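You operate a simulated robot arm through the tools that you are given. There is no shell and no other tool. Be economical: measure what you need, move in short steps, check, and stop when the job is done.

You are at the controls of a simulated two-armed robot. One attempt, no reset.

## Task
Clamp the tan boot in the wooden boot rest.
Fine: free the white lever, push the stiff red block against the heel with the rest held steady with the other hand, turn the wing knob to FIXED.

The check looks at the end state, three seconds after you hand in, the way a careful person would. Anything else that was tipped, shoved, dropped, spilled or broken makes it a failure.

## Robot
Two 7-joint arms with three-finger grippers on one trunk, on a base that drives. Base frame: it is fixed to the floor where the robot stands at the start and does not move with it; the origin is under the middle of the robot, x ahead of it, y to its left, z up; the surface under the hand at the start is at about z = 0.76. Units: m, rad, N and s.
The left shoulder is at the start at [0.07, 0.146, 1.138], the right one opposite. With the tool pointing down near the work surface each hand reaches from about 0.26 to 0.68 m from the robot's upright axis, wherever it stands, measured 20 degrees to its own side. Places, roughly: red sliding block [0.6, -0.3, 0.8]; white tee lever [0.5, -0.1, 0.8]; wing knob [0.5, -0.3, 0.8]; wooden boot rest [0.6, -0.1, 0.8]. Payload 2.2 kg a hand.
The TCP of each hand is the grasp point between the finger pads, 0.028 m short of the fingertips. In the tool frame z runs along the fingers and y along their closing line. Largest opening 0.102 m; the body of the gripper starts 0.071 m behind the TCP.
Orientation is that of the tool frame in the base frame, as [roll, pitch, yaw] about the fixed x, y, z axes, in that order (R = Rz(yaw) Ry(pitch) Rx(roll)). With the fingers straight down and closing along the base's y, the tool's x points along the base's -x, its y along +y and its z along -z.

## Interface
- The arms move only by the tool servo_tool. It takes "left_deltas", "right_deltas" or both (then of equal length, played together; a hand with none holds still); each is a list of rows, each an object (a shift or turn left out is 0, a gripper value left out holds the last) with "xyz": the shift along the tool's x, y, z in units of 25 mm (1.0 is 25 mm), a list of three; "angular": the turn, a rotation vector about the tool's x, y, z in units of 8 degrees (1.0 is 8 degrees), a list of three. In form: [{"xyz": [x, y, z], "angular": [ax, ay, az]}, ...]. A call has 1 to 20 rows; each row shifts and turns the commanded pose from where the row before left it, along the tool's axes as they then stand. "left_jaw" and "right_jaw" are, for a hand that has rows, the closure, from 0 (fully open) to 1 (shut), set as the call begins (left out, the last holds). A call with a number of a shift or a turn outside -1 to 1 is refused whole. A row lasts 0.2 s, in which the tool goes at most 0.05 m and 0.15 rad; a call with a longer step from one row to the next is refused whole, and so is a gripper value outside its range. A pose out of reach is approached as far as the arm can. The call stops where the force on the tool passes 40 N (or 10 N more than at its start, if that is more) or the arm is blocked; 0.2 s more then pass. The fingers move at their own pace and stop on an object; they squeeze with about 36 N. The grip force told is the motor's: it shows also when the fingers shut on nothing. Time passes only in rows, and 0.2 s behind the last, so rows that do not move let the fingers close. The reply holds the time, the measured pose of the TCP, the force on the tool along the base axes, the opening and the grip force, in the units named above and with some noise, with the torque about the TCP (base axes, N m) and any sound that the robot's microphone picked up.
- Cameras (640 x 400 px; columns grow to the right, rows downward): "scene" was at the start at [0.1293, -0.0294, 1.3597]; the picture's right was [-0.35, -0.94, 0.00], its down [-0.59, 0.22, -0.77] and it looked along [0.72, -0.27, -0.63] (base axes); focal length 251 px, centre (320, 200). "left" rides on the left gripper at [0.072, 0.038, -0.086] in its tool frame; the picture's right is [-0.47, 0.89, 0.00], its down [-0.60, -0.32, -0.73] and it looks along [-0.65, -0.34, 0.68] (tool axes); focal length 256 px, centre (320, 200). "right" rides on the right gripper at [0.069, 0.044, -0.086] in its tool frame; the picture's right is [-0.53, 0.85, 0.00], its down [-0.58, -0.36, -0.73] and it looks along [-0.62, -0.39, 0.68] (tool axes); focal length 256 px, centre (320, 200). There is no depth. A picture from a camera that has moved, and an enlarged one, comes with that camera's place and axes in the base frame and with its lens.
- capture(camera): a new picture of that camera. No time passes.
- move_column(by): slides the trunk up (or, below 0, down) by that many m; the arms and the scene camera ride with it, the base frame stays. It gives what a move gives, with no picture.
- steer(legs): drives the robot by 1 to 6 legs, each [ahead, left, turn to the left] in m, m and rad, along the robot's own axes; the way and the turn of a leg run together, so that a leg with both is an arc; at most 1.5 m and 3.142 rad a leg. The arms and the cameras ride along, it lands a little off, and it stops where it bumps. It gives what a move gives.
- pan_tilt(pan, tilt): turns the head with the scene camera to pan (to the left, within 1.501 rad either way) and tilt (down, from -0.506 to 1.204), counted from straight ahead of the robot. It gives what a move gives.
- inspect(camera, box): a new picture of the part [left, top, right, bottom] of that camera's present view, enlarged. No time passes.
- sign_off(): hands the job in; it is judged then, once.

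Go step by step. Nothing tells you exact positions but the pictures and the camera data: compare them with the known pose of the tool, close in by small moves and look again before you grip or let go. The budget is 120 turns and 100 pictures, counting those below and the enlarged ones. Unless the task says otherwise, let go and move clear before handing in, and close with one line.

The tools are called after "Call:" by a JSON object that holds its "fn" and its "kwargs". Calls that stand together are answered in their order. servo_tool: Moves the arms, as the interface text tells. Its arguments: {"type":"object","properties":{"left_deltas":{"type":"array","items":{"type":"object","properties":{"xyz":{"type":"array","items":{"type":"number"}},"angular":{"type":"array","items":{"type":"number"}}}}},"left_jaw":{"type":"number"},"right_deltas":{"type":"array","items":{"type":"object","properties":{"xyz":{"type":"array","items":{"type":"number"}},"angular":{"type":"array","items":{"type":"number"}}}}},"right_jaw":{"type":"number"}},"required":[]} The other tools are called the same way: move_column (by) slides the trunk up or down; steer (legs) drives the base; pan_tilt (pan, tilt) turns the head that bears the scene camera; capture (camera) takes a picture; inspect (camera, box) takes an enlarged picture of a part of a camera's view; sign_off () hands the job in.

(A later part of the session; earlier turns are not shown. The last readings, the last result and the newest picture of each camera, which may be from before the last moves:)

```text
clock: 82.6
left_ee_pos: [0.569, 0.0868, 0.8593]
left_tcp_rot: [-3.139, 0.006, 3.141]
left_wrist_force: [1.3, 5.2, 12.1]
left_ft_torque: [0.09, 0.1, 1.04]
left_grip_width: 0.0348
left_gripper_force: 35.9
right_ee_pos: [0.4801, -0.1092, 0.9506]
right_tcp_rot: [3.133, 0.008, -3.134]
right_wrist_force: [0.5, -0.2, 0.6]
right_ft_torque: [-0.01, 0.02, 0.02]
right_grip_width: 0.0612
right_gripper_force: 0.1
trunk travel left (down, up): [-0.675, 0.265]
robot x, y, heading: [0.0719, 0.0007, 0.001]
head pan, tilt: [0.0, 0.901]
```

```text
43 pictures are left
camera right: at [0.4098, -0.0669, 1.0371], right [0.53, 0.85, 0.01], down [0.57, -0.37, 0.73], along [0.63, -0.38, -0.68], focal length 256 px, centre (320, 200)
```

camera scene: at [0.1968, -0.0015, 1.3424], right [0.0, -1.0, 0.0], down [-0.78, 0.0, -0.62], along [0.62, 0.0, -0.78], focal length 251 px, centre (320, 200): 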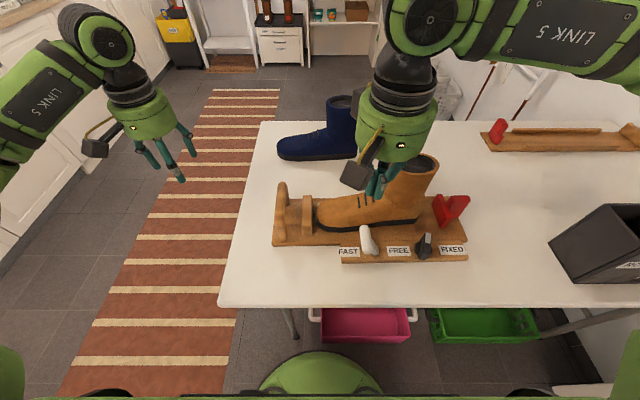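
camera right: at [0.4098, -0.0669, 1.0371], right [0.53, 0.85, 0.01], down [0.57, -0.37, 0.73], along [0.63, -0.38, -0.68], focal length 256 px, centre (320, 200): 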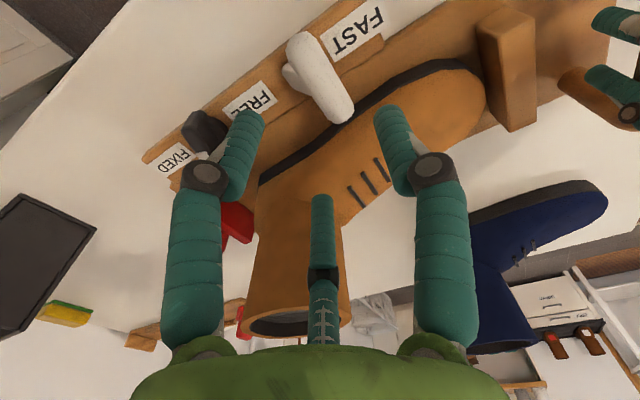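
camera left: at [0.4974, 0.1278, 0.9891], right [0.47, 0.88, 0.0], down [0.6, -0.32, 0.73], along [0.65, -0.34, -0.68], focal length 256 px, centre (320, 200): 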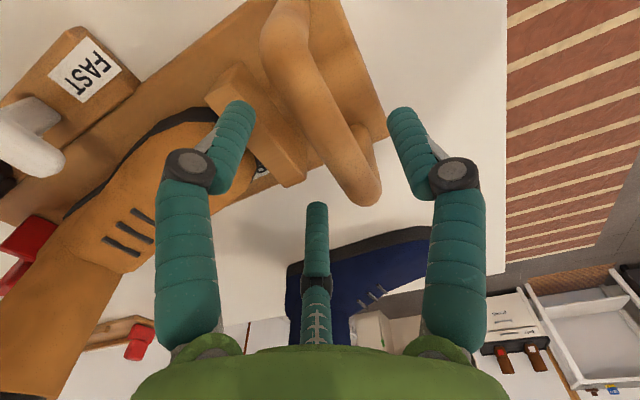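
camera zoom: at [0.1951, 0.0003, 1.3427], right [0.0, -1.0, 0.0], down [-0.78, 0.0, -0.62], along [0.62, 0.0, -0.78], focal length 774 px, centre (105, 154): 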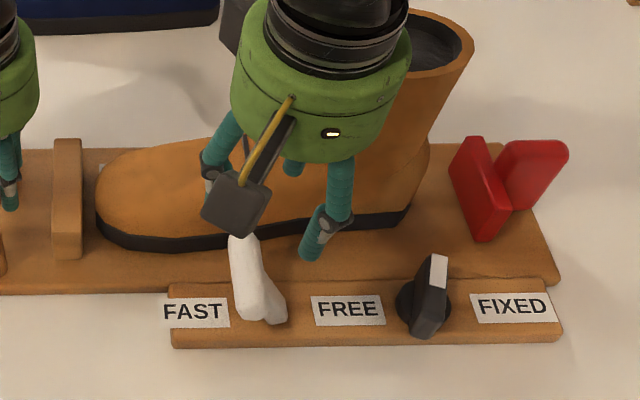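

Call:
{"fn": "servo_tool", "kwargs": {"right_deltas": [{"xyz": [0.4, 0, 0]}, {"xyz": [0, 0, 0.8]}, {"xyz": [0, 0, 0.8]}, {"xyz": [0, 0, 0.8]}, {"xyz": [0, 0, 0.6]}, {"xyz": [0, 0, 0.6]}], "right_jaw": 0.25}}

Call:
{"fn": "inspect", "kwargs": {"camera": "scene", "box": [300, 150, 480, 280]}}

Call:
{"fn": "capture", "kwargs": {"camera": "right"}}

```text
clock: 84.0
left_ee_pos: [0.5688, 0.0855, 0.8581]
left_tcp_rot: [-3.14, 0.008, 3.141]
left_wrist_force: [5.0, 7.4, 18.5]
left_ft_torque: [0.12, 0.07, 0.96]
left_grip_width: 0.0349
left_gripper_force: 36.1
right_ee_pos: [0.4642, -0.1291, 0.8715]
right_tcp_rot: [3.131, 0.01, -3.135]
right_wrist_force: [0.2, -0.1, 0.5]
right_ft_torque: [0.0, 0.02, 0.01]
right_grip_width: 0.0764
right_gripper_force: 0.1
right hand out of reach, approached as far as the arm can: row 4, 5, 6
trunk travel left (down, up): [-0.675, 0.265]
robot x, y, heading: [0.0728, -0.0014, 0.001]
head pan, tilt: [0.0, 0.901]
```

```text
3.08 times, centred on (390, 215) of scene
camera zoom: at [0.1952, 0.0005, 1.3427], right [0.0, -1.0, 0.0], down [-0.78, 0.0, -0.62], along [0.62, 0.0, -0.78], focal length 774 px, centre (105, 154)
```

zoom: 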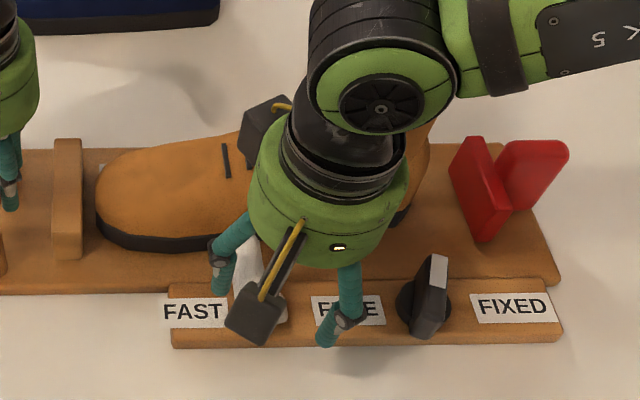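

```text
41 pictures are left
camera right: at [0.394, -0.086, 0.958], right [0.53, 0.85, 0.01], down [0.57, -0.37, 0.73], along [0.63, -0.38, -0.68], focal length 256 px, centre (320, 200)
```

right: 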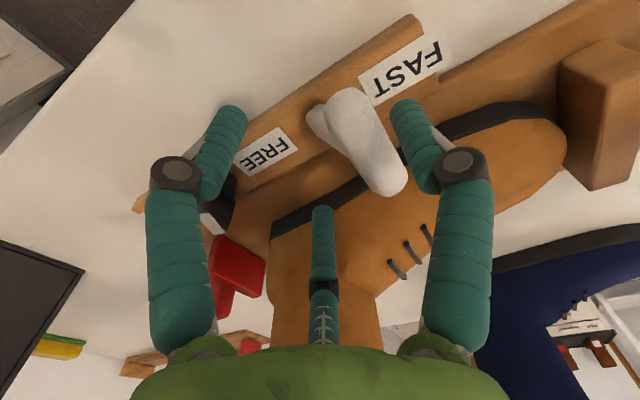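

The +y finger is just on the FAST side of the crossbar and moving -y brings me back into reach. I'm pushing -y while easing down.

Call:
{"fn": "servo_tool", "kwargs": {"right_deltas": [{"xyz": [0, -0.2, 0.3]}, {"xyz": [0, -0.3, 0.3]}, {"xyz": [0, -0.4, 0.2]}, {"xyz": [0, -0.4, 0.1]}, {"xyz": [0, 0, 0]}]}}

Call:
{"fn": "inspect", "kwargs": {"camera": "scene", "box": [300, 150, 480, 280]}}

Call:
{"fn": "capture", "kwargs": {"camera": "right"}}

```text
clock: 84.8
left_ee_pos: [0.5684, 0.0867, 0.858]
left_tcp_rot: [-3.13, 0.012, -3.136]
left_wrist_force: [2.9, -1.8, -0.2]
left_ft_torque: [-0.01, 0.13, 0.93]
left_grip_width: 0.0348
left_gripper_force: 36.0
right_ee_pos: [0.4647, -0.1364, 0.8596]
right_tcp_rot: [3.103, 0.021, -3.124]
right_wrist_force: [-6.4, 11.9, 22.5]
right_ft_torque: [1.08, 0.1, 0.28]
right_grip_width: 0.0958
right_gripper_force: 14.3
trunk travel left (down, up): [-0.675, 0.265]
robot x, y, heading: [0.0707, -0.0003, 0.003]
head pan, tilt: [0.0, 0.901]
stopped in row 4 (right hand): the force on the tool passed its limit at 47 N (the readings are from after the stop); the commanded pose is now the measured one
```

```text
3.08 times, centred on (390, 215) of scene
camera zoom: at [0.1933, 0.0028, 1.3426], right [0.0, -1.0, 0.0], down [-0.78, 0.0, -0.62], along [0.62, 0.0, -0.78], focal length 774 px, centre (105, 154)
```

zoom: 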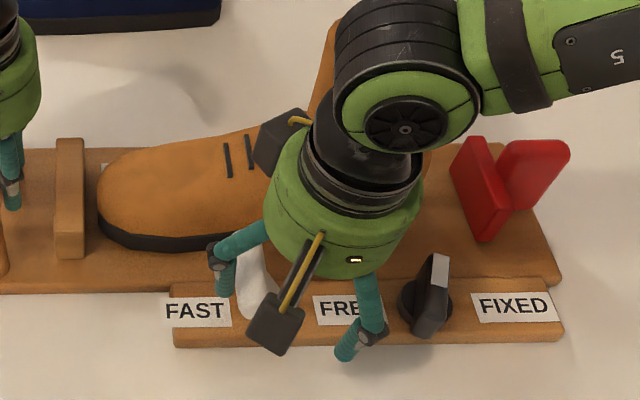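

```text
39 pictures are left
camera right: at [0.393, -0.0968, 0.9455], right [0.52, 0.85, 0.04], down [0.57, -0.38, 0.73], along [0.64, -0.35, -0.68], focal length 256 px, centre (320, 200)
```

right: 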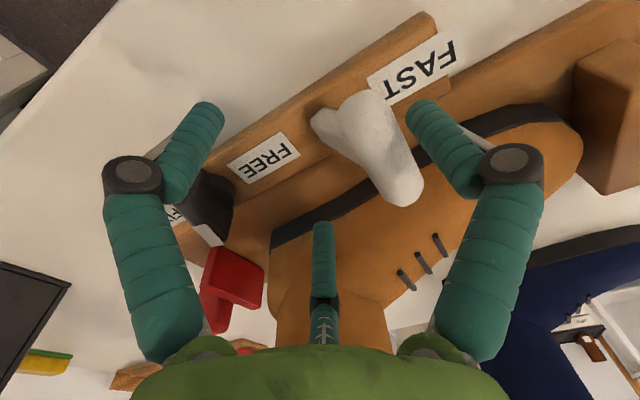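

The lever didn't move: the fingers only spread and slid up on the bar. I'm raising, closing the fist and trying a different hand yaw to get past the cross-body limit.

Call:
{"fn": "servo_tool", "kwargs": {"right_deltas": [{"xyz": [0, 0.2, -0.8]}, {"xyz": [0, 0, -1]}, {"xyz": [0, 0, -1]}, {"angular": [0, 0, 1]}, {"angular": [0, 0, 1]}, {"angular": [0, 0, 1]}, {"angular": [0, 0, 1]}], "right_jaw": 1.0}}

Call:
{"fn": "servo_tool", "kwargs": {"right_deltas": [{"xyz": [0.53, 0.85, 0]}, {"xyz": [0.53, 0.85, 0]}, {"xyz": [0.53, 0.85, 0]}, {"xyz": [0.2, 0.32, 0]}]}}

```text
clock: 85.2
left_ee_pos: [0.5683, 0.0846, 0.8586]
left_tcp_rot: [-3.124, 0.017, -3.132]
left_wrist_force: [11.1, -6.9, -1.4]
left_ft_torque: [-0.22, 0.41, 0.88]
left_grip_width: 0.0343
left_gripper_force: 36.7
right_ee_pos: [0.4659, -0.1247, 0.8834]
right_tcp_rot: [3.08, 0.033, -3.115]
right_wrist_force: [-11.8, 17.0, 51.6]
right_ft_torque: [0.76, 0.36, 0.25]
right_grip_width: 0.0125
right_gripper_force: 35.2
trunk travel left (down, up): [-0.675, 0.265]
robot x, y, heading: [0.0718, -0.002, 0.002]
head pan, tilt: [0.0, 0.901]
stopped in row 2 (right hand): the force on the tool passed its limit at 49 N (the readings are from after the stop); the commanded pose is now the measured one
```

```text
clock: 86.2
left_ee_pos: [0.5702, 0.0804, 0.8586]
left_tcp_rot: [-3.128, 0.013, -3.139]
left_wrist_force: [-7.4, -2.4, 3.7]
left_ft_torque: [-0.1, 0.33, -1.47]
left_grip_width: 0.0354
left_gripper_force: 35.8
right_ee_pos: [0.4142, -0.0981, 0.8948]
right_tcp_rot: [3.091, 0.021, -3.123]
right_wrist_force: [-0.5, -0.5, 0.5]
right_ft_torque: [0.02, 0.02, 0.0]
right_grip_width: 0.002
right_gripper_force: 31.6
right hand out of reach, approached as far as the arm can: row 2, 3, 4
trunk travel left (down, up): [-0.675, 0.265]
robot x, y, heading: [0.0743, -0.0026, 0.006]
head pan, tilt: [0.0, 0.901]
```

Call:
{"fn": "inspect", "kwargs": {"camera": "scene", "box": [240, 150, 480, 300]}}

Call:
{"fn": "capture", "kwargs": {"camera": "right"}}

```text
2.67 times, centred on (360, 225) of scene
camera zoom: at [0.1944, -0.0009, 1.3425], right [0.0, -1.0, 0.0], down [-0.78, 0.0, -0.62], along [0.62, 0.0, -0.78], focal length 670 px, centre (213, 133)
```

zoom: 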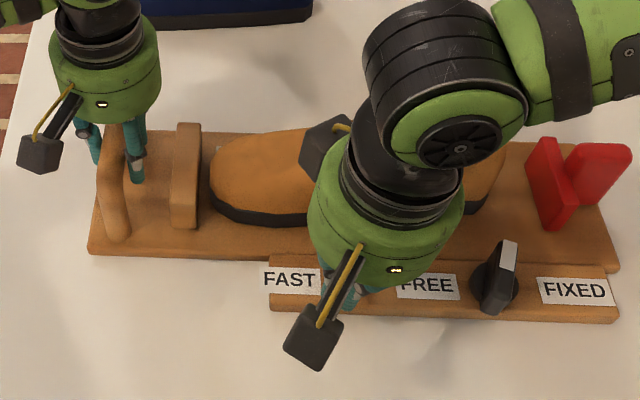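

```text
37 pictures are left
camera right: at [0.3423, -0.0598, 0.9824], right [0.52, 0.85, 0.05], down [0.57, -0.39, 0.72], along [0.64, -0.34, -0.69], focal length 256 px, centre (320, 200)
```

right: 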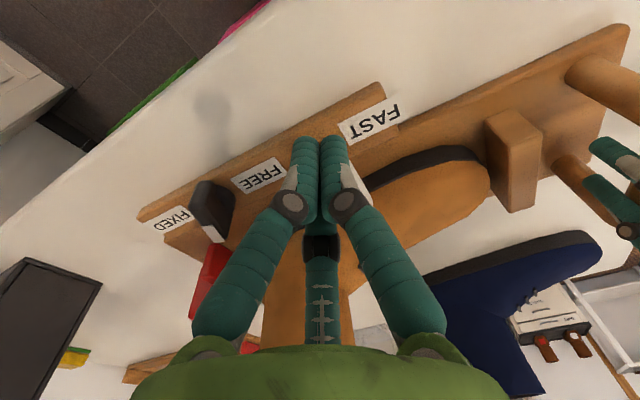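

Call:
{"fn": "servo_tool", "kwargs": {"right_deltas": [{"xyz": [0.2, -0.5, -1]}, {"xyz": [0, -1, -1]}, {"xyz": [0, -1, -1]}, {"xyz": [0, -1, -0.5]}]}}

Call:
{"fn": "inspect", "kwargs": {"camera": "scene", "box": [240, 150, 480, 300]}}

```text
clock: 87.2
left_ee_pos: [0.5705, 0.0818, 0.8579]
left_tcp_rot: [-3.131, 0.014, -3.136]
left_wrist_force: [-5.1, -4.0, 4.2]
left_ft_torque: [0.12, -0.3, -1.3]
left_grip_width: 0.0355
left_gripper_force: 36.5
right_ee_pos: [0.4091, -0.1918, 0.9794]
right_tcp_rot: [3.094, 0.02, -3.121]
right_wrist_force: [-0.6, 0.7, -0.1]
right_ft_torque: [-0.02, 0.0, 0.0]
right_grip_width: 0.002
right_gripper_force: 31.3
trunk travel left (down, up): [-0.675, 0.265]
robot x, y, heading: [0.0753, -0.0021, -0.0]
head pan, tilt: [0.0, 0.901]
```

```text
2.67 times, centred on (360, 225) of scene
camera zoom: at [0.1951, -0.0018, 1.3425], right [0.0, -1.0, 0.0], down [-0.78, 0.0, -0.62], along [0.62, 0.0, -0.78], focal length 670 px, centre (213, 133)
```

zoom: 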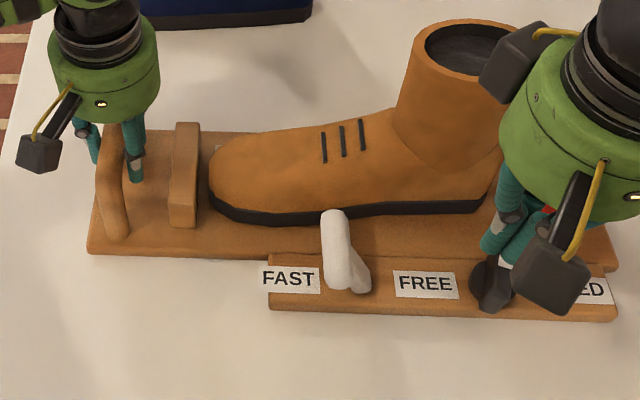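

The lever is still at FAST. I'll switch roles: from robot y≈-0.26 the left hand can flip the lever while the right hand steadies the rest at the red block's rib. Releasing, raising both hands and driving.

Call:
{"fn": "servo_tool", "kwargs": {"left_deltas": [{"xyz": [0, 0, 0]}, {"xyz": [0, 0, 0]}, {"xyz": [0, 0, -0.8]}, {"xyz": [0, 0, -1]}, {"xyz": [0, 0, -1]}, {"xyz": [0, 0, -1]}, {"xyz": [0, 0, -1]}, {"xyz": [0, 0, -1]}, {"xyz": [0, 0, -1]}, {"xyz": [0, 0, -1]}], "left_jaw": 0.3, "right_deltas": [{"xyz": [0, 0, -1]}, {"xyz": [0, 0, -1]}, {"xyz": [0, -0.5, -1]}, {"xyz": [0, -0.5, -1]}, {"xyz": [0, -1, -1]}, {"xyz": [0, -1, 0]}, {"xyz": [0, -1, 0]}, {"xyz": [0, -1, 0]}, {"xyz": [0, 0, 0]}, {"xyz": [0, 0, 0]}]}}

Call:
{"fn": "steer", "kwargs": {"legs": [[-0.04, -0.26, 0.0]]}}

Call:
{"fn": "capture", "kwargs": {"camera": "scene"}}

```text
clock: 89.4
left_ee_pos: [0.5686, 0.0847, 1.0528]
left_tcp_rot: [-3.13, 0.011, -3.136]
left_wrist_force: [0.0, -0.5, 0.3]
left_ft_torque: [-0.02, -0.03, 0.03]
left_grip_width: 0.0714
left_gripper_force: 0.1
right_ee_pos: [0.4102, -0.3193, 1.0978]
right_tcp_rot: [3.095, 0.021, -3.123]
right_wrist_force: [-1.0, -0.3, 0.0]
right_ft_torque: [-0.03, -0.01, 0.0]
right_grip_width: 0.002
right_gripper_force: 30.9
trunk travel left (down, up): [-0.675, 0.265]
robot x, y, heading: [0.0692, 0.0004, -0.004]
head pan, tilt: [0.0, 0.901]
```

```text
clock: 91.3
left_ee_pos: [0.5302, -0.1703, 1.0515]
left_tcp_rot: [-3.13, 0.01, -3.138]
left_wrist_force: [-0.3, 0.5, -0.2]
left_ft_torque: [-0.04, 0.02, -0.02]
left_grip_width: 0.0715
left_gripper_force: 0.0
right_ee_pos: [0.372, -0.5738, 1.1009]
right_tcp_rot: [3.096, 0.021, -3.123]
right_wrist_force: [-0.2, 0.6, 0.4]
right_ft_torque: [-0.03, 0.01, 0.0]
right_grip_width: 0.0021
right_gripper_force: 30.8
trunk travel left (down, up): [-0.675, 0.265]
robot x, y, heading: [0.0365, -0.2556, 0.001]
head pan, tilt: [0.0, 0.901]
```

```text
35 pictures are left
camera scene: at [0.1572, -0.254, 1.3424], right [0.0, -1.0, 0.0], down [-0.78, 0.0, -0.62], along [0.62, 0.0, -0.78], focal length 251 px, centre (320, 200)
```

scene: 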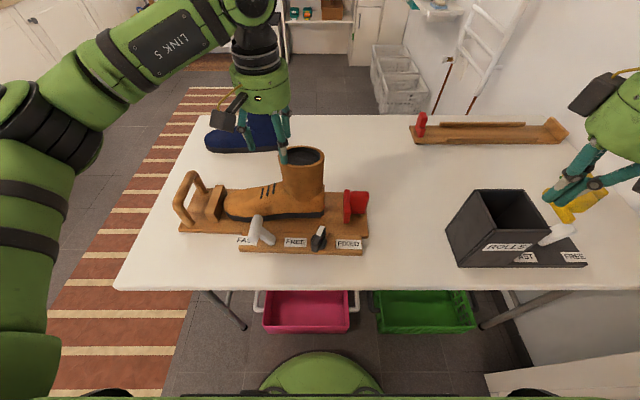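

Call:
{"fn": "inspect", "kwargs": {"camera": "scene", "box": [220, 160, 380, 270]}}

Call:
{"fn": "servo_tool", "kwargs": {"right_deltas": [{"angular": [-0.3, 0.15, 1]}, {"angular": [0, 0, 1]}, {"angular": [0, 0, 1]}, {"angular": [0, 0, 1]}, {"angular": [0, 0, 1]}, {"angular": [0, 0, 1]}, {"angular": [0, 0, 1]}, {"angular": [0, 0, 1]}, {"angular": [0, 0, 1]}, {"angular": [0, 0, 1]}, {"angular": [0, 0, 1]}, {"angular": [0, 0, 0.25]}], "right_jaw": 0.4}}

```text
3.64 times, centred on (300, 215) of scene
camera zoom: at [0.1572, -0.254, 1.3424], right [0.0, -1.0, 0.0], down [-0.78, 0.0, -0.62], along [0.62, 0.0, -0.78], focal length 914 px, centre (393, 146)
```

zoom: 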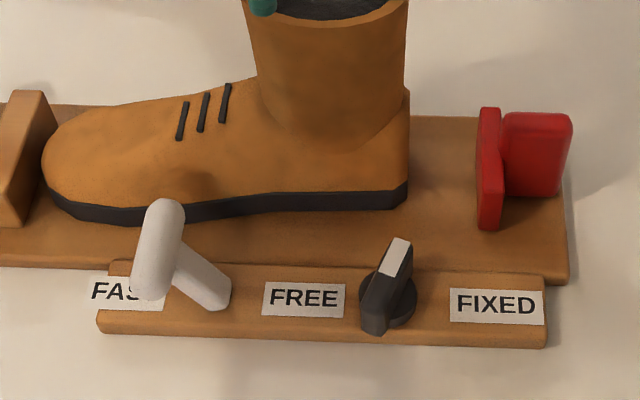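

```text
clock: 93.9
left_ee_pos: [0.5291, -0.1705, 1.0511]
left_tcp_rot: [-3.13, 0.01, -3.135]
left_wrist_force: [1.0, -0.1, 0.3]
left_ft_torque: [0.0, 0.01, 0.01]
left_grip_width: 0.0714
left_gripper_force: 0.2
right_ee_pos: [0.3706, -0.5747, 1.0992]
right_tcp_rot: [3.138, -0.089, 1.587]
right_wrist_force: [-0.3, -0.2, 0.1]
right_ft_torque: [-0.01, -0.01, -0.02]
right_grip_width: 0.0614
right_gripper_force: 0.0
trunk travel left (down, up): [-0.675, 0.265]
robot x, y, heading: [0.0299, -0.2596, 0.001]
head pan, tilt: [0.0, 0.901]
```

The rest's right end swung about 2 cm toward me during the lever attempt. The red block is a plate with a tall rib behind it, its rear end at about (0.565, -0.38), so I'm placing the closed right fist behind the rib as a stop.

Call:
{"fn": "servo_tool", "kwargs": {"right_deltas": [{"angular": [0, -0.64, 0]}, {"xyz": [0.6, 0.87, 0]}, {"xyz": [0.6, 0.87, 0]}, {"xyz": [0.6, 0.87, 0]}, {"xyz": [0.6, 0.87, 0]}, {"xyz": [0.6, 0.87, 0]}, {"xyz": [0.6, 0.87, 0]}, {"xyz": [0.6, 0.87, 0]}, {"xyz": [0.6, 0.87, 0]}, {"xyz": [0.6, 0.87, 0]}, {"xyz": [0, 0, 1]}, {"xyz": [0, 0, 1]}, {"xyz": [0, 0, 1]}, {"xyz": [0, 0, 1]}, {"xyz": [0, 0, 1]}, {"xyz": [0, 0, 1]}], "right_jaw": 1.0}}

Call:
{"fn": "capture", "kwargs": {"camera": "scene"}}

Call:
{"fn": "capture", "kwargs": {"camera": "right"}}

```text
clock: 97.3
left_ee_pos: [0.5291, -0.171, 1.0525]
left_tcp_rot: [-3.13, 0.011, -3.138]
left_wrist_force: [0.2, -0.3, 0.3]
left_ft_torque: [0.0, 0.01, 0.02]
left_grip_width: 0.0715
left_gripper_force: 0.1
right_ee_pos: [0.5601, -0.4401, 0.9472]
right_tcp_rot: [3.138, 0.0, 1.592]
right_wrist_force: [0.3, -0.5, 0.0]
right_ft_torque: [0.03, -0.02, 0.01]
right_grip_width: 0.0021
right_gripper_force: 31.8
right hand out of reach, approached as far as the arm can: row 10
trunk travel left (down, up): [-0.675, 0.265]
robot x, y, heading: [0.0312, -0.256, -0.003]
head pan, tilt: [0.0, 0.901]
```

```text
33 pictures are left
camera scene: at [0.1575, -0.2555, 1.3424], right [0.0, -1.0, 0.0], down [-0.78, 0.0, -0.62], along [0.62, 0.0, -0.78], focal length 251 px, centre (320, 200)
```

scene: 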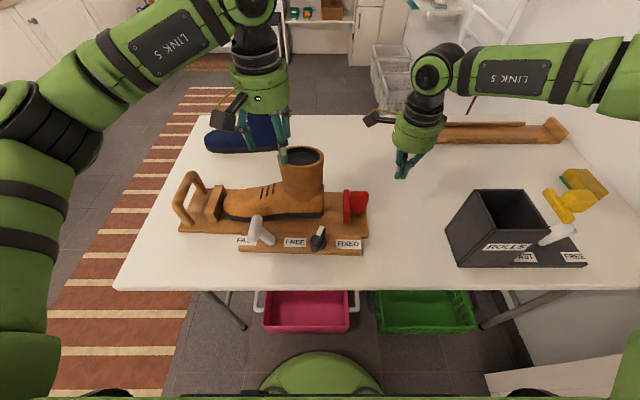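

```text
32 pictures are left
camera right: at [0.6015, -0.37, 1.034], right [0.86, -0.52, 0.0], down [-0.36, -0.59, 0.73], along [-0.38, -0.62, -0.69], focal length 256 px, centre (320, 200)
```

right: 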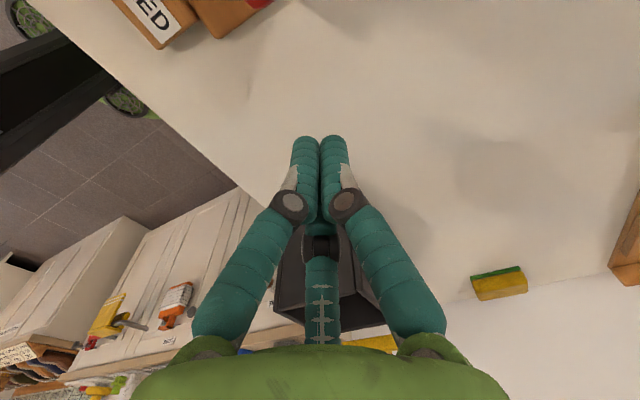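

Call:
{"fn": "servo_tool", "kwargs": {"right_deltas": [{"xyz": [0, 0.1, 1]}, {"xyz": [0, 0.1, 1]}, {"xyz": [0, 0, 1]}, {"xyz": [0, 0, 1]}, {"xyz": [0, 0, 0.4]}, {"xyz": [0.5, 0, 0]}, {"xyz": [0.3, 0, 0]}]}}

Call:
{"fn": "inspect", "kwargs": {"camera": "scene", "box": [220, 150, 420, 270]}}

```text
clock: 98.9
left_ee_pos: [0.5294, -0.1704, 1.052]
left_tcp_rot: [-3.129, 0.011, -3.137]
left_wrist_force: [-0.6, 0.1, -0.1]
left_ft_torque: [0.01, 0.02, 0.0]
left_grip_width: 0.0716
left_gripper_force: 0.1
right_ee_pos: [0.5257, -0.4529, 0.8652]
right_tcp_rot: [3.137, -0.002, 1.588]
right_wrist_force: [0.7, -0.1, 0.7]
right_ft_torque: [-0.02, 0.04, 0.05]
right_grip_width: 0.0022
right_gripper_force: 31.4
right hand out of reach, approached as far as the arm can: row 1, 2, 3, 4, 5, 6, 7
trunk travel left (down, up): [-0.675, 0.265]
robot x, y, heading: [0.0321, -0.2571, -0.004]
head pan, tilt: [0.0, 0.901]
```

```text
3.20 times, centred on (320, 210) of scene
camera zoom: at [0.157, -0.2553, 1.3424], right [0.0, -1.0, 0.0], down [-0.78, 0.0, -0.62], along [0.62, 0.0, -0.78], focal length 804 px, centre (320, 168)
```

zoom: 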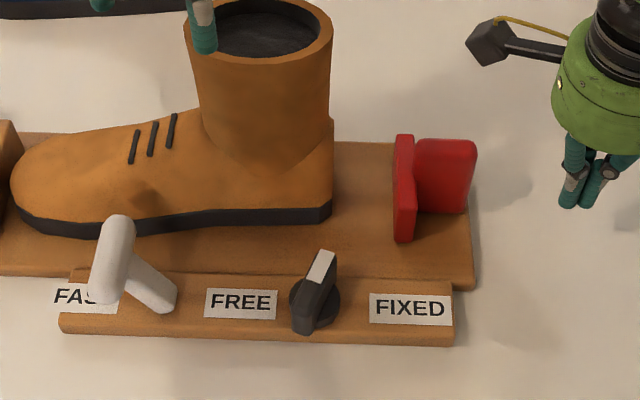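

The hand's low reach is limited at this trunk height. I'll raise the right hand, move the left aside to the lever's FAST side, and lower the trunk by 0.15.

Call:
{"fn": "servo_tool", "kwargs": {"right_deltas": [{"xyz": [0, 0, -1]}, {"xyz": [0, 0, -1]}, {"xyz": [0, 0, -1]}, {"xyz": [0, 0, -1]}, {"xyz": [0, 0, -1]}, {"xyz": [0, 0, -1]}, {"xyz": [0, 0, -1]}], "left_deltas": [{"xyz": [0, 0.87, 0]}, {"xyz": [0, 0.87, 0]}, {"xyz": [0.5, 0.87, 0]}, {"xyz": [0.5, 0.87, 0]}, {"xyz": [0.5, 0.87, 0]}, {"xyz": [0.5, 0.87, 0]}, {"xyz": [0.4, 0.3, 0]}], "left_jaw": 1.0}}

Call:
{"fn": "move_column", "kwargs": {"by": -0.15}}

Call:
{"fn": "capture", "kwargs": {"camera": "scene"}}

```text
clock: 100.5
left_ee_pos: [0.4707, -0.0321, 1.0515]
left_tcp_rot: [-3.13, 0.013, -3.138]
left_wrist_force: [0.0, -0.7, 0.0]
left_ft_torque: [0.01, -0.03, 0.01]
left_grip_width: 0.0018
left_gripper_force: 31.4
right_ee_pos: [0.5226, -0.4536, 1.0409]
right_tcp_rot: [3.138, 0.0, 1.589]
right_wrist_force: [0.8, 0.1, 0.2]
right_ft_torque: [-0.03, -0.02, 0.02]
right_grip_width: 0.0021
right_gripper_force: 31.3
trunk travel left (down, up): [-0.675, 0.265]
robot x, y, heading: [0.0355, -0.2579, -0.002]
head pan, tilt: [0.0, 0.901]
```

```text
clock: 102.2
left_ee_pos: [0.4699, -0.0332, 0.8998]
left_tcp_rot: [-3.129, 0.012, -3.139]
left_wrist_force: [-0.5, 0.4, -0.8]
left_ft_torque: [0.04, 0.0, -0.02]
left_grip_width: 0.002
left_gripper_force: 31.1
right_ee_pos: [0.5231, -0.4535, 0.89]
right_tcp_rot: [3.139, 0.0, 1.589]
right_wrist_force: [-0.2, -0.9, 0.1]
right_ft_torque: [0.0, 0.02, 0.0]
right_grip_width: 0.0021
right_gripper_force: 31.5
trunk travel left (down, up): [-0.525, 0.415]
robot x, y, heading: [0.0334, -0.2552, -0.003]
head pan, tilt: [0.0, 0.901]
```

```text
30 pictures are left
camera scene: at [0.1568, -0.2553, 1.1925], right [0.0, -1.0, 0.0], down [-0.78, 0.0, -0.62], along [0.62, 0.0, -0.78], focal length 251 px, centre (320, 200)
```

scene: 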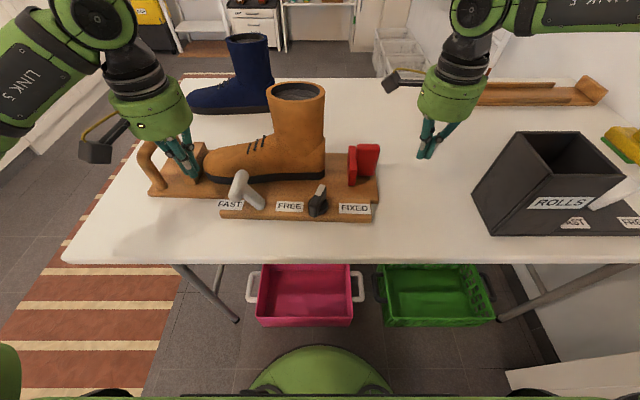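

Call:
{"fn": "servo_tool", "kwargs": {"right_deltas": [{"xyz": [0.2, 0.8, 0]}, {"xyz": [0.2, 0.8, 0]}, {"xyz": [0, 0, 0.8]}, {"xyz": [0, 0, 0.8]}, {"xyz": [0, 0, 0.6]}, {"xyz": [0.3, 0, 0]}, {"xyz": [0.3, 0, 0]}, {"xyz": [0.3, 0, 0]}]}}

Call:
{"fn": "inspect", "kwargs": {"camera": "scene", "box": [140, 80, 460, 240]}}

```text
clock: 104.0
left_ee_pos: [0.4695, -0.0325, 0.8998]
left_tcp_rot: [-3.128, 0.011, -3.138]
left_wrist_force: [-0.5, 0.8, -0.3]
left_ft_torque: [0.04, 0.01, 0.03]
left_grip_width: 0.0021
left_gripper_force: 31.6
right_ee_pos: [0.5582, -0.425, 0.8368]
right_tcp_rot: [3.136, -0.002, 1.59]
right_wrist_force: [0.1, 0.1, -0.2]
right_ft_torque: [-0.01, 0.01, 0.0]
right_grip_width: 0.0021
right_gripper_force: 31.1
right hand out of reach, approached as far as the arm can: row 7, 8
trunk travel left (down, up): [-0.525, 0.415]
robot x, y, heading: [0.0329, -0.2592, -0.005]
head pan, tilt: [0.0, 0.901]
```

```text
2.00 times, centred on (300, 160) of scene
camera zoom: at [0.157, -0.2551, 1.1924], right [0.0, -1.0, 0.0], down [-0.78, 0.0, -0.62], along [0.62, 0.0, -0.78], focal length 503 px, centre (360, 280)
```

zoom: 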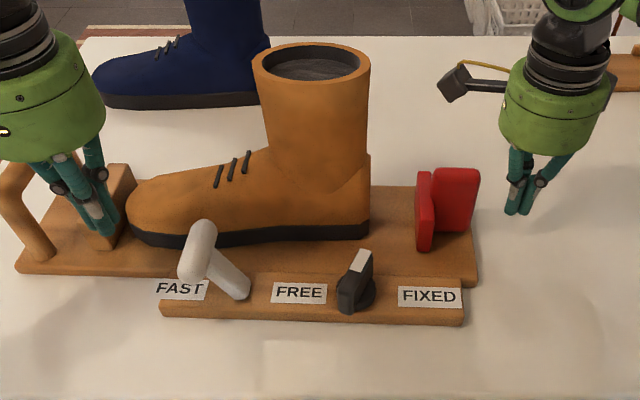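

The yaw-90 pose limits reach to y≈-0.425. Turning the right hand back to yaw π, which earlier reached further in.

Call:
{"fn": "servo_tool", "kwargs": {"right_deltas": [{"angular": [0, 0, -1]}, {"angular": [0, 0, -1]}, {"angular": [0, 0, -1]}, {"angular": [0, 0, -1]}, {"angular": [0, 0, -1]}, {"angular": [0, 0, -1]}, {"angular": [0, 0, -1]}, {"angular": [0, 0, -1]}, {"angular": [0, 0, -1]}, {"angular": [0, 0, -1]}, {"angular": [0, 0, -1]}]}}

Call:
{"fn": "servo_tool", "kwargs": {"right_deltas": [{"xyz": [-0.1, 0.3, 0]}, {"xyz": [-0.1, 0.3, 0]}, {"xyz": [0, 0.2, 0]}, {"xyz": [0, 0.2, 0]}, {"xyz": [0, 0.1, 0]}]}}

Call:
{"fn": "inspect", "kwargs": {"camera": "scene", "box": [220, 80, 460, 240]}}

```text
clock: 106.5
left_ee_pos: [0.4695, -0.0333, 0.9005]
left_tcp_rot: [-3.131, 0.012, -3.137]
left_wrist_force: [0.2, 0.4, 0.1]
left_ft_torque: [0.01, 0.01, -0.03]
left_grip_width: 0.0021
left_gripper_force: 31.5
right_ee_pos: [0.5574, -0.4271, 0.8373]
right_tcp_rot: [3.14, 0.003, 3.129]
right_wrist_force: [-0.6, -0.4, -0.2]
right_ft_torque: [0.02, 0.0, 0.03]
right_grip_width: 0.0021
right_gripper_force: 32.0
trunk travel left (down, up): [-0.525, 0.415]
robot x, y, heading: [0.027, -0.2555, -0.004]
head pan, tilt: [0.0, 0.901]
```

```text
clock: 107.7
left_ee_pos: [0.4702, -0.0333, 0.8998]
left_tcp_rot: [-3.131, 0.01, -3.137]
left_wrist_force: [0.9, 0.6, -0.1]
left_ft_torque: [0.01, 0.0, 0.02]
left_grip_width: 0.0022
left_gripper_force: 31.8
right_ee_pos: [0.5464, -0.4147, 0.8392]
right_tcp_rot: [3.136, 0.006, 3.126]
right_wrist_force: [0.2, -0.7, -0.4]
right_ft_torque: [0.02, 0.02, 0.02]
right_grip_width: 0.0019
right_gripper_force: 32.0
right hand out of reach, approached as far as the arm can: row 1, 2, 3, 4
trunk travel left (down, up): [-0.525, 0.415]
robot x, y, heading: [0.0284, -0.2571, -0.004]
head pan, tilt: [0.0, 0.901]
```

```text
2.50 times, centred on (340, 160) of scene
camera zoom: at [0.157, -0.2553, 1.1924], right [0.0, -1.0, 0.0], down [-0.78, 0.0, -0.62], along [0.62, 0.0, -0.78], focal length 628 px, centre (270, 300)
```

zoom: 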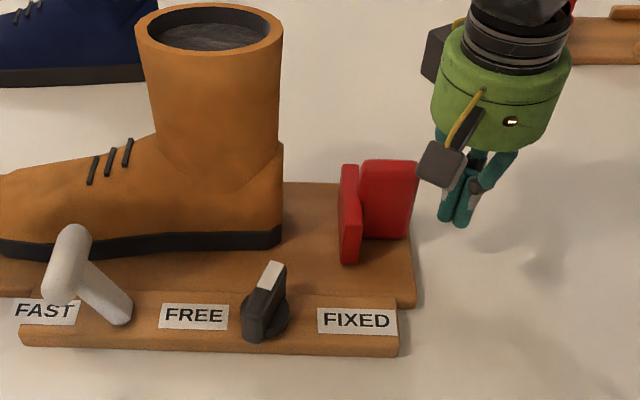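

Still 2 cm short of the rib. Tilting the right fingers about 24° toward +y gives the missing reach.

Call:
{"fn": "servo_tool", "kwargs": {"right_deltas": [{"angular": [-1, 0, 0]}, {"angular": [-1, 0, 0]}, {"angular": [-1, 0, 0]}, {"xyz": [-0.5, 0.3, 0.13]}, {"xyz": [-0.2, 0.2, 0.09]}, {"xyz": [0, 0.2, 0.09]}]}}

Call:
{"fn": "inspect", "kwargs": {"camera": "scene", "box": [220, 80, 460, 240]}}

```text
clock: 109.0
left_ee_pos: [0.4695, -0.0331, 0.9001]
left_tcp_rot: [-3.128, 0.011, -3.137]
left_wrist_force: [0.2, -0.1, 0.2]
left_ft_torque: [-0.02, 0.02, -0.01]
left_grip_width: 0.002
left_gripper_force: 31.4
right_ee_pos: [0.5665, -0.395, 0.8379]
right_tcp_rot: [2.722, 0.004, 3.127]
right_wrist_force: [1.0, -6.7, 0.0]
right_ft_torque: [-0.08, 0.08, -0.02]
right_grip_width: 0.0018
right_gripper_force: 31.3
trunk travel left (down, up): [-0.525, 0.415]
robot x, y, heading: [0.0276, -0.2586, -0.003]
head pan, tilt: [0.0, 0.901]
```

```text
2.50 times, centred on (340, 160) of scene
camera zoom: at [0.1572, -0.2556, 1.1924], right [0.0, -1.0, 0.0], down [-0.78, 0.0, -0.62], along [0.62, 0.0, -0.78], focal length 628 px, centre (270, 300)
```

zoom: 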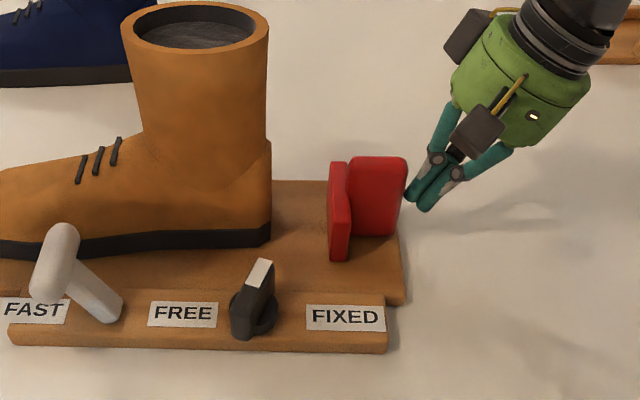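

Contact with the rib at about 7 N. The rest slid about 1.3 cm +y, so it moves easily, and the fist now backs it. Lowering the left fist beside the lever and starting to push -y.

Call:
{"fn": "servo_tool", "kwargs": {"left_deltas": [{"xyz": [0, 0, 0.8]}, {"xyz": [0, 0, 0.8]}, {"xyz": [0, 0, 0.7]}, {"xyz": [0, -0.6, 0]}, {"xyz": [0, -0.6, 0]}]}}

Call:
{"fn": "inspect", "kwargs": {"camera": "scene", "box": [140, 80, 440, 240]}}

```text
clock: 110.2
left_ee_pos: [0.4701, -0.0627, 0.8435]
left_tcp_rot: [-3.132, 0.01, -3.138]
left_wrist_force: [0.3, 0.4, -0.8]
left_ft_torque: [-0.01, 0.02, 0.01]
left_grip_width: 0.0021
left_gripper_force: 31.4
right_ee_pos: [0.566, -0.3953, 0.8391]
right_tcp_rot: [2.72, 0.003, 3.127]
right_wrist_force: [2.0, -4.2, 0.0]
right_ft_torque: [-0.07, -0.03, -0.03]
right_grip_width: 0.0018
right_gripper_force: 31.1
trunk travel left (down, up): [-0.525, 0.415]
robot x, y, heading: [0.0318, -0.2552, -0.001]
head pan, tilt: [0.0, 0.901]
```

```text
2.13 times, centred on (290, 160) of scene
camera zoom: at [0.1574, -0.2562, 1.1924], right [0.0, -1.0, 0.0], down [-0.78, 0.0, -0.62], along [0.62, 0.0, -0.78], focal length 536 px, centre (384, 285)
```

zoom: 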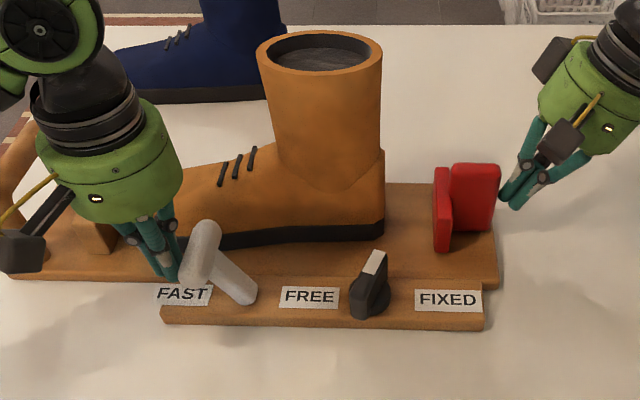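

Call:
{"fn": "servo_tool", "kwargs": {"left_deltas": [{"xyz": [0, -0.4, 0]}, {"xyz": [0, -0.4, 0]}, {"xyz": [0, -0.4, 0]}, {"xyz": [0, -0.4, 0]}, {"xyz": [0, -0.4, 0]}]}}

Call:
{"fn": "inspect", "kwargs": {"camera": "scene", "box": [140, 80, 440, 240]}}

```text
clock: 111.5
left_ee_pos: [0.4703, -0.1128, 0.8438]
left_tcp_rot: [-3.132, 0.01, -3.137]
left_wrist_force: [-1.4, 2.5, 2.5]
left_ft_torque: [0.08, 0.1, -0.04]
left_grip_width: 0.0022
left_gripper_force: 31.2
right_ee_pos: [0.5666, -0.3939, 0.8393]
right_tcp_rot: [2.721, 0.003, 3.126]
right_wrist_force: [1.3, -4.5, -0.6]
right_ft_torque: [-0.1, -0.01, -0.02]
right_grip_width: 0.0018
right_gripper_force: 31.4
trunk travel left (down, up): [-0.525, 0.415]
robot x, y, heading: [0.0345, -0.2566, -0.004]
head pan, tilt: [0.0, 0.901]
```

```text
2.13 times, centred on (290, 160) of scene
camera zoom: at [0.1569, -0.2557, 1.1924], right [0.0, -1.0, 0.0], down [-0.78, 0.0, -0.62], along [0.62, 0.0, -0.78], focal length 536 px, centre (384, 285)
```

zoom: 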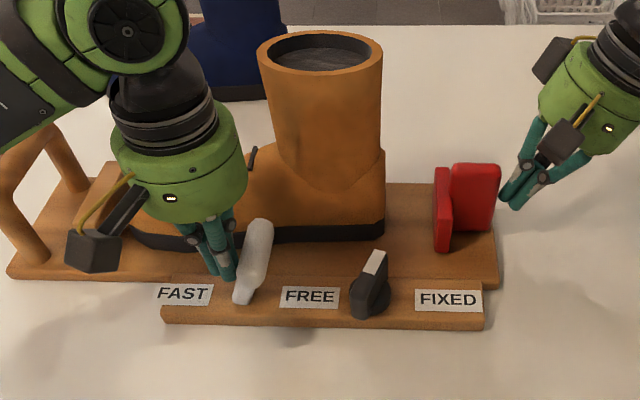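

The lever is swinging easily at about 2.5 N and is near vertical, and the rest hasn't moved. I'm continuing toward FREE.

Call:
{"fn": "servo_tool", "kwargs": {"left_deltas": [{"xyz": [0, -0.4, 0]}, {"xyz": [0, -0.4, 0]}, {"xyz": [0, -0.4, 0]}, {"xyz": [0, -0.4, 0]}, {"xyz": [0, -0.3, 0]}]}}

Call:
{"fn": "inspect", "kwargs": {"camera": "scene", "box": [140, 80, 440, 240]}}

```text
clock: 112.7
left_ee_pos: [0.4698, -0.1597, 0.8443]
left_tcp_rot: [-3.131, 0.01, -3.138]
left_wrist_force: [-6.0, 16.8, 3.3]
left_ft_torque: [0.39, 0.15, -0.03]
left_grip_width: 0.0019
left_gripper_force: 31.8
right_ee_pos: [0.5658, -0.3946, 0.8395]
right_tcp_rot: [2.722, 0.003, 3.125]
right_wrist_force: [5.6, -11.7, 0.1]
right_ft_torque: [-0.19, -0.09, -0.15]
right_grip_width: 0.0019
right_gripper_force: 30.8
trunk travel left (down, up): [-0.525, 0.415]
robot x, y, heading: [0.0336, -0.2559, -0.001]
head pan, tilt: [0.0, 0.901]
```

```text
2.13 times, centred on (290, 160) of scene
camera zoom: at [0.1566, -0.2543, 1.1924], right [0.0, -1.0, 0.0], down [-0.78, 0.0, -0.62], along [0.62, 0.0, -0.78], focal length 536 px, centre (384, 285)
```

zoom: 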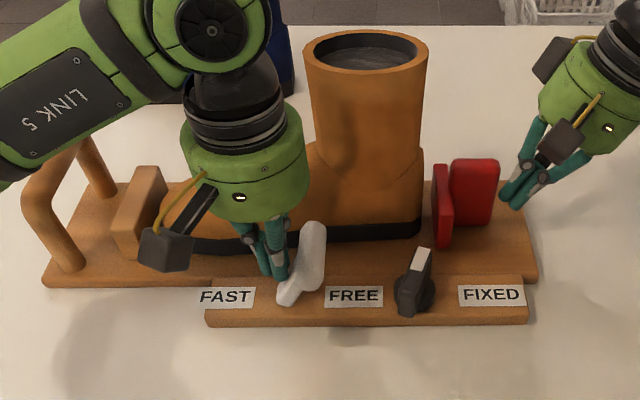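

The lever is at FREE. When it hit its stop the rest slid -y while the fist held the block, so the red block has already closed to about 1 cm from the heel. I'm moving the left hand back to the hoop for a firm hold.

Call:
{"fn": "servo_tool", "kwargs": {"left_deltas": [{"xyz": [0, 0.6, 0]}, {"xyz": [0, 0.6, 0]}, {"xyz": [0, 0, -1]}, {"xyz": [0, 0, -1]}, {"xyz": [0, 0, -1]}, {"xyz": [0, 0, -1]}, {"xyz": [-0.45, 0.95, -0.3]}, {"xyz": [-0.45, 0.95, 0]}, {"xyz": [-0.45, 0.95, 0]}, {"xyz": [-0.45, 0.95, 0]}, {"xyz": [-0.45, 0.95, 0]}, {"xyz": [-0.45, 0.95, 0]}, {"xyz": [-0.45, 0.95, 0]}, {"xyz": [-0.45, 0.95, 0]}, {"xyz": [0, 0, 0.4]}]}}

Call:
{"fn": "servo_tool", "kwargs": {"left_deltas": [{"xyz": [0, 0, 0.6]}, {"xyz": [0, 0, 0.4]}], "left_jaw": 0.3}}

Call:
{"fn": "capture", "kwargs": {"camera": "scene"}}

Call:
{"fn": "capture", "kwargs": {"camera": "left"}}

```text
clock: 115.8
left_ee_pos: [0.5587, 0.0616, 0.9392]
left_tcp_rot: [-3.13, 0.011, -3.137]
left_wrist_force: [-0.2, -0.5, -0.6]
left_ft_torque: [-0.03, -0.01, -0.03]
left_grip_width: 0.0019
left_gripper_force: 31.4
right_ee_pos: [0.5667, -0.3949, 0.8396]
right_tcp_rot: [2.723, 0.004, 3.126]
right_wrist_force: [0.3, 0.1, -0.3]
right_ft_torque: [-0.01, 0.01, 0.0]
right_grip_width: 0.0021
right_gripper_force: 31.7
trunk travel left (down, up): [-0.525, 0.415]
robot x, y, heading: [0.0306, -0.2554, 0.0]
head pan, tilt: [0.0, 0.901]
```

```text
clock: 116.5
left_ee_pos: [0.56, 0.0613, 0.9146]
left_tcp_rot: [-3.13, 0.011, -3.137]
left_wrist_force: [0.0, -0.1, -0.4]
left_ft_torque: [-0.01, 0.03, 0.0]
left_grip_width: 0.0713
left_gripper_force: 0.1
right_ee_pos: [0.5666, -0.3955, 0.84]
right_tcp_rot: [2.722, 0.002, 3.125]
right_wrist_force: [-0.3, -0.1, 0.1]
right_ft_torque: [0.0, 0.01, -0.03]
right_grip_width: 0.0021
right_gripper_force: 31.4
trunk travel left (down, up): [-0.525, 0.415]
robot x, y, heading: [0.0319, -0.2534, -0.003]
head pan, tilt: [0.0, 0.901]
```

```text
23 pictures are left
camera scene: at [0.157, -0.2552, 1.1924], right [0.0, -1.0, 0.0], down [-0.78, 0.0, -0.62], along [0.62, 0.0, -0.78], focal length 251 px, centre (320, 200)
```

scene: 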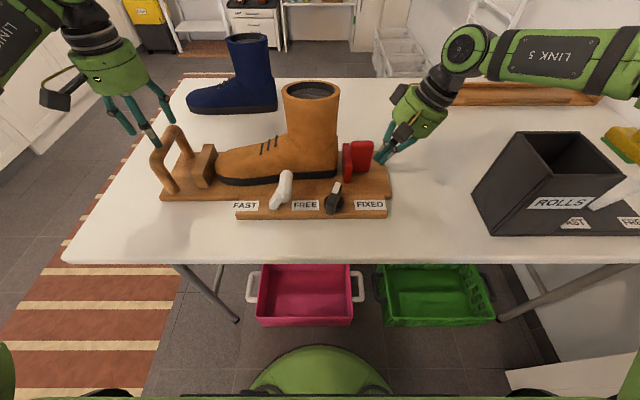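

```text
22 pictures are left
camera left: at [0.4869, 0.0996, 1.0], right [0.46, 0.89, -0.01], down [0.6, -0.31, 0.74], along [0.66, -0.35, -0.67], focal length 256 px, centre (320, 200)
```

left: 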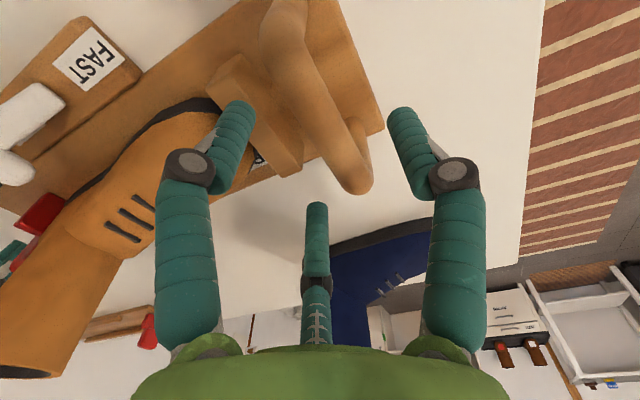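

Call:
{"fn": "servo_tool", "kwargs": {"left_deltas": [{"xyz": [0.1, 0, 0.75]}, {"xyz": [0, 0, 0.75]}, {"xyz": [0, 0, 0.7]}]}}

Call:
{"fn": "servo_tool", "kwargs": {"left_deltas": [{"xyz": [0, 0, 0]}, {"xyz": [0, 0, 0]}, {"xyz": [0, 0, 0]}], "left_jaw": 1.0}}

Call:
{"fn": "inspect", "kwargs": {"camera": "scene", "box": [140, 80, 440, 240]}}

```text
clock: 117.2
left_ee_pos: [0.557, 0.0596, 0.8587]
left_tcp_rot: [-3.13, 0.009, -3.135]
left_wrist_force: [0.8, 0.0, 0.4]
left_ft_torque: [-0.02, 0.03, 0.02]
left_grip_width: 0.0712
left_gripper_force: 0.1
right_ee_pos: [0.565, -0.3949, 0.8387]
right_tcp_rot: [2.724, 0.004, 3.126]
right_wrist_force: [-0.2, 0.3, 0.1]
right_ft_torque: [0.01, 0.0, 0.01]
right_grip_width: 0.002
right_gripper_force: 31.3
trunk travel left (down, up): [-0.525, 0.415]
robot x, y, heading: [0.0323, -0.2567, -0.001]
head pan, tilt: [0.0, 0.901]
```

```text
clock: 118.0
left_ee_pos: [0.5559, 0.0581, 0.861]
left_tcp_rot: [-3.129, 0.012, -3.14]
left_wrist_force: [-0.8, -7.2, 4.1]
left_ft_torque: [-0.1, -0.09, -0.27]
left_grip_width: 0.0345
left_gripper_force: 35.7
right_ee_pos: [0.5652, -0.3961, 0.8395]
right_tcp_rot: [2.721, 0.003, 3.127]
right_wrist_force: [0.0, 0.4, -0.2]
right_ft_torque: [0.0, 0.01, 0.02]
right_grip_width: 0.0024
right_gripper_force: 31.8
trunk travel left (down, up): [-0.525, 0.415]
robot x, y, heading: [0.033, -0.2547, 0.001]
head pan, tilt: [0.0, 0.901]
```

```text
2.13 times, centred on (290, 160) of scene
camera zoom: at [0.1561, -0.2569, 1.1925], right [0.0, -1.0, 0.0], down [-0.78, 0.0, -0.62], along [0.62, 0.0, -0.78], focal length 536 px, centre (384, 285)
```

zoom: 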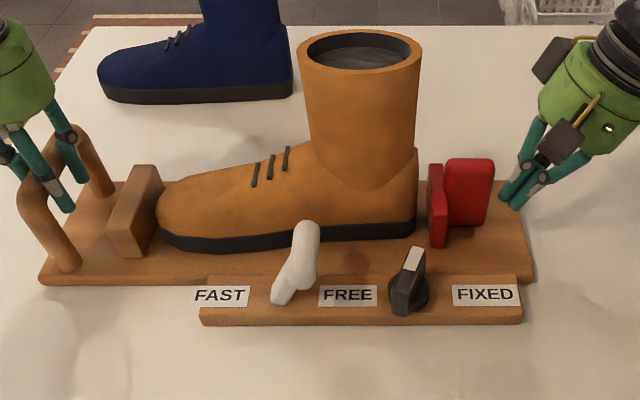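

Lever reads FREE, with about 1 cm slack at each end. I'm tilting the right fist a bit more for reach, then pushing the red block +y in small steps with the hoop held.

Call:
{"fn": "servo_tool", "kwargs": {"right_deltas": [{"angular": [-1, 0, 0]}, {"angular": [-1, 0, 0]}, {"xyz": [0, 0.31, 0.26]}, {"xyz": [0, 0.31, 0.26]}, {"xyz": [0, 0.31, 0.26]}]}}

Call:
{"fn": "inspect", "kwargs": {"camera": "scene", "box": [140, 80, 440, 240]}}

```text
clock: 119.2
left_ee_pos: [0.5573, 0.0613, 0.86]
left_tcp_rot: [-3.135, 0.01, -3.134]
left_wrist_force: [-1.4, 16.7, 10.4]
left_ft_torque: [-0.03, 0.08, -0.37]
left_grip_width: 0.0348
left_gripper_force: 36.3
right_ee_pos: [0.5669, -0.3656, 0.8392]
right_tcp_rot: [2.444, 0.005, 3.123]
right_wrist_force: [4.2, -20.5, -0.8]
right_ft_torque: [-0.24, -0.21, -0.11]
right_grip_width: 0.002
right_gripper_force: 31.0
trunk travel left (down, up): [-0.525, 0.415]
robot x, y, heading: [0.0328, -0.2556, -0.002]
head pan, tilt: [0.0, 0.901]
```

```text
2.13 times, centred on (290, 160) of scene
camera zoom: at [0.1562, -0.2566, 1.1926], right [0.0, -1.0, 0.0], down [-0.78, 0.0, -0.62], along [0.62, 0.0, -0.78], focal length 536 px, centre (384, 285)
```

zoom: 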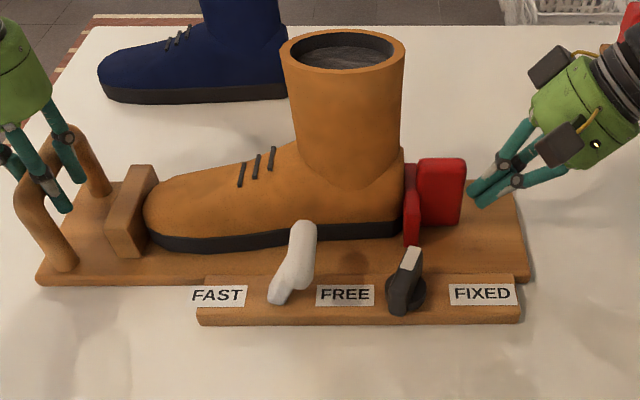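

The block has reached the heel and is carrying the boot to the stop. I'm pushing a little more until the force climbs.

Call:
{"fn": "servo_tool", "kwargs": {"right_deltas": [{"xyz": [0, 0.16, 0.13]}, {"xyz": [0, 0.16, 0.13]}, {"xyz": [0, 0.16, 0.13]}]}}

Call:
{"fn": "inspect", "kwargs": {"camera": "scene", "box": [140, 80, 440, 240]}}

```text
clock: 119.8
left_ee_pos: [0.5554, 0.0633, 0.8601]
left_tcp_rot: [-3.14, 0.01, -3.129]
left_wrist_force: [-2.5, 0.8, 5.5]
left_ft_torque: [-0.14, 0.21, -0.21]
left_grip_width: 0.0344
left_gripper_force: 35.9
right_ee_pos: [0.567, -0.3649, 0.8399]
right_tcp_rot: [2.448, 0.009, 3.118]
right_wrist_force: [-0.7, -6.0, 3.1]
right_ft_torque: [0.02, 0.02, 0.1]
right_grip_width: 0.002
right_gripper_force: 31.2
trunk travel left (down, up): [-0.525, 0.415]
robot x, y, heading: [0.03, -0.2553, -0.005]
head pan, tilt: [0.0, 0.901]
stopped in row 2 (right hand): the force on the tool passed its limit at 49 N (the readings are from after the stop); the commanded pose is now the measured one
```

```text
2.13 times, centred on (290, 160) of scene
camera zoom: at [0.1552, -0.2569, 1.1925], right [0.0, -1.0, 0.0], down [-0.78, 0.0, -0.62], along [0.62, 0.0, -0.78], focal length 536 px, centre (384, 285)
```

zoom: 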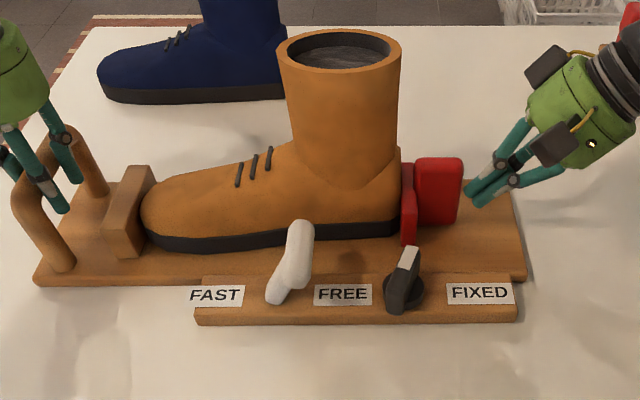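

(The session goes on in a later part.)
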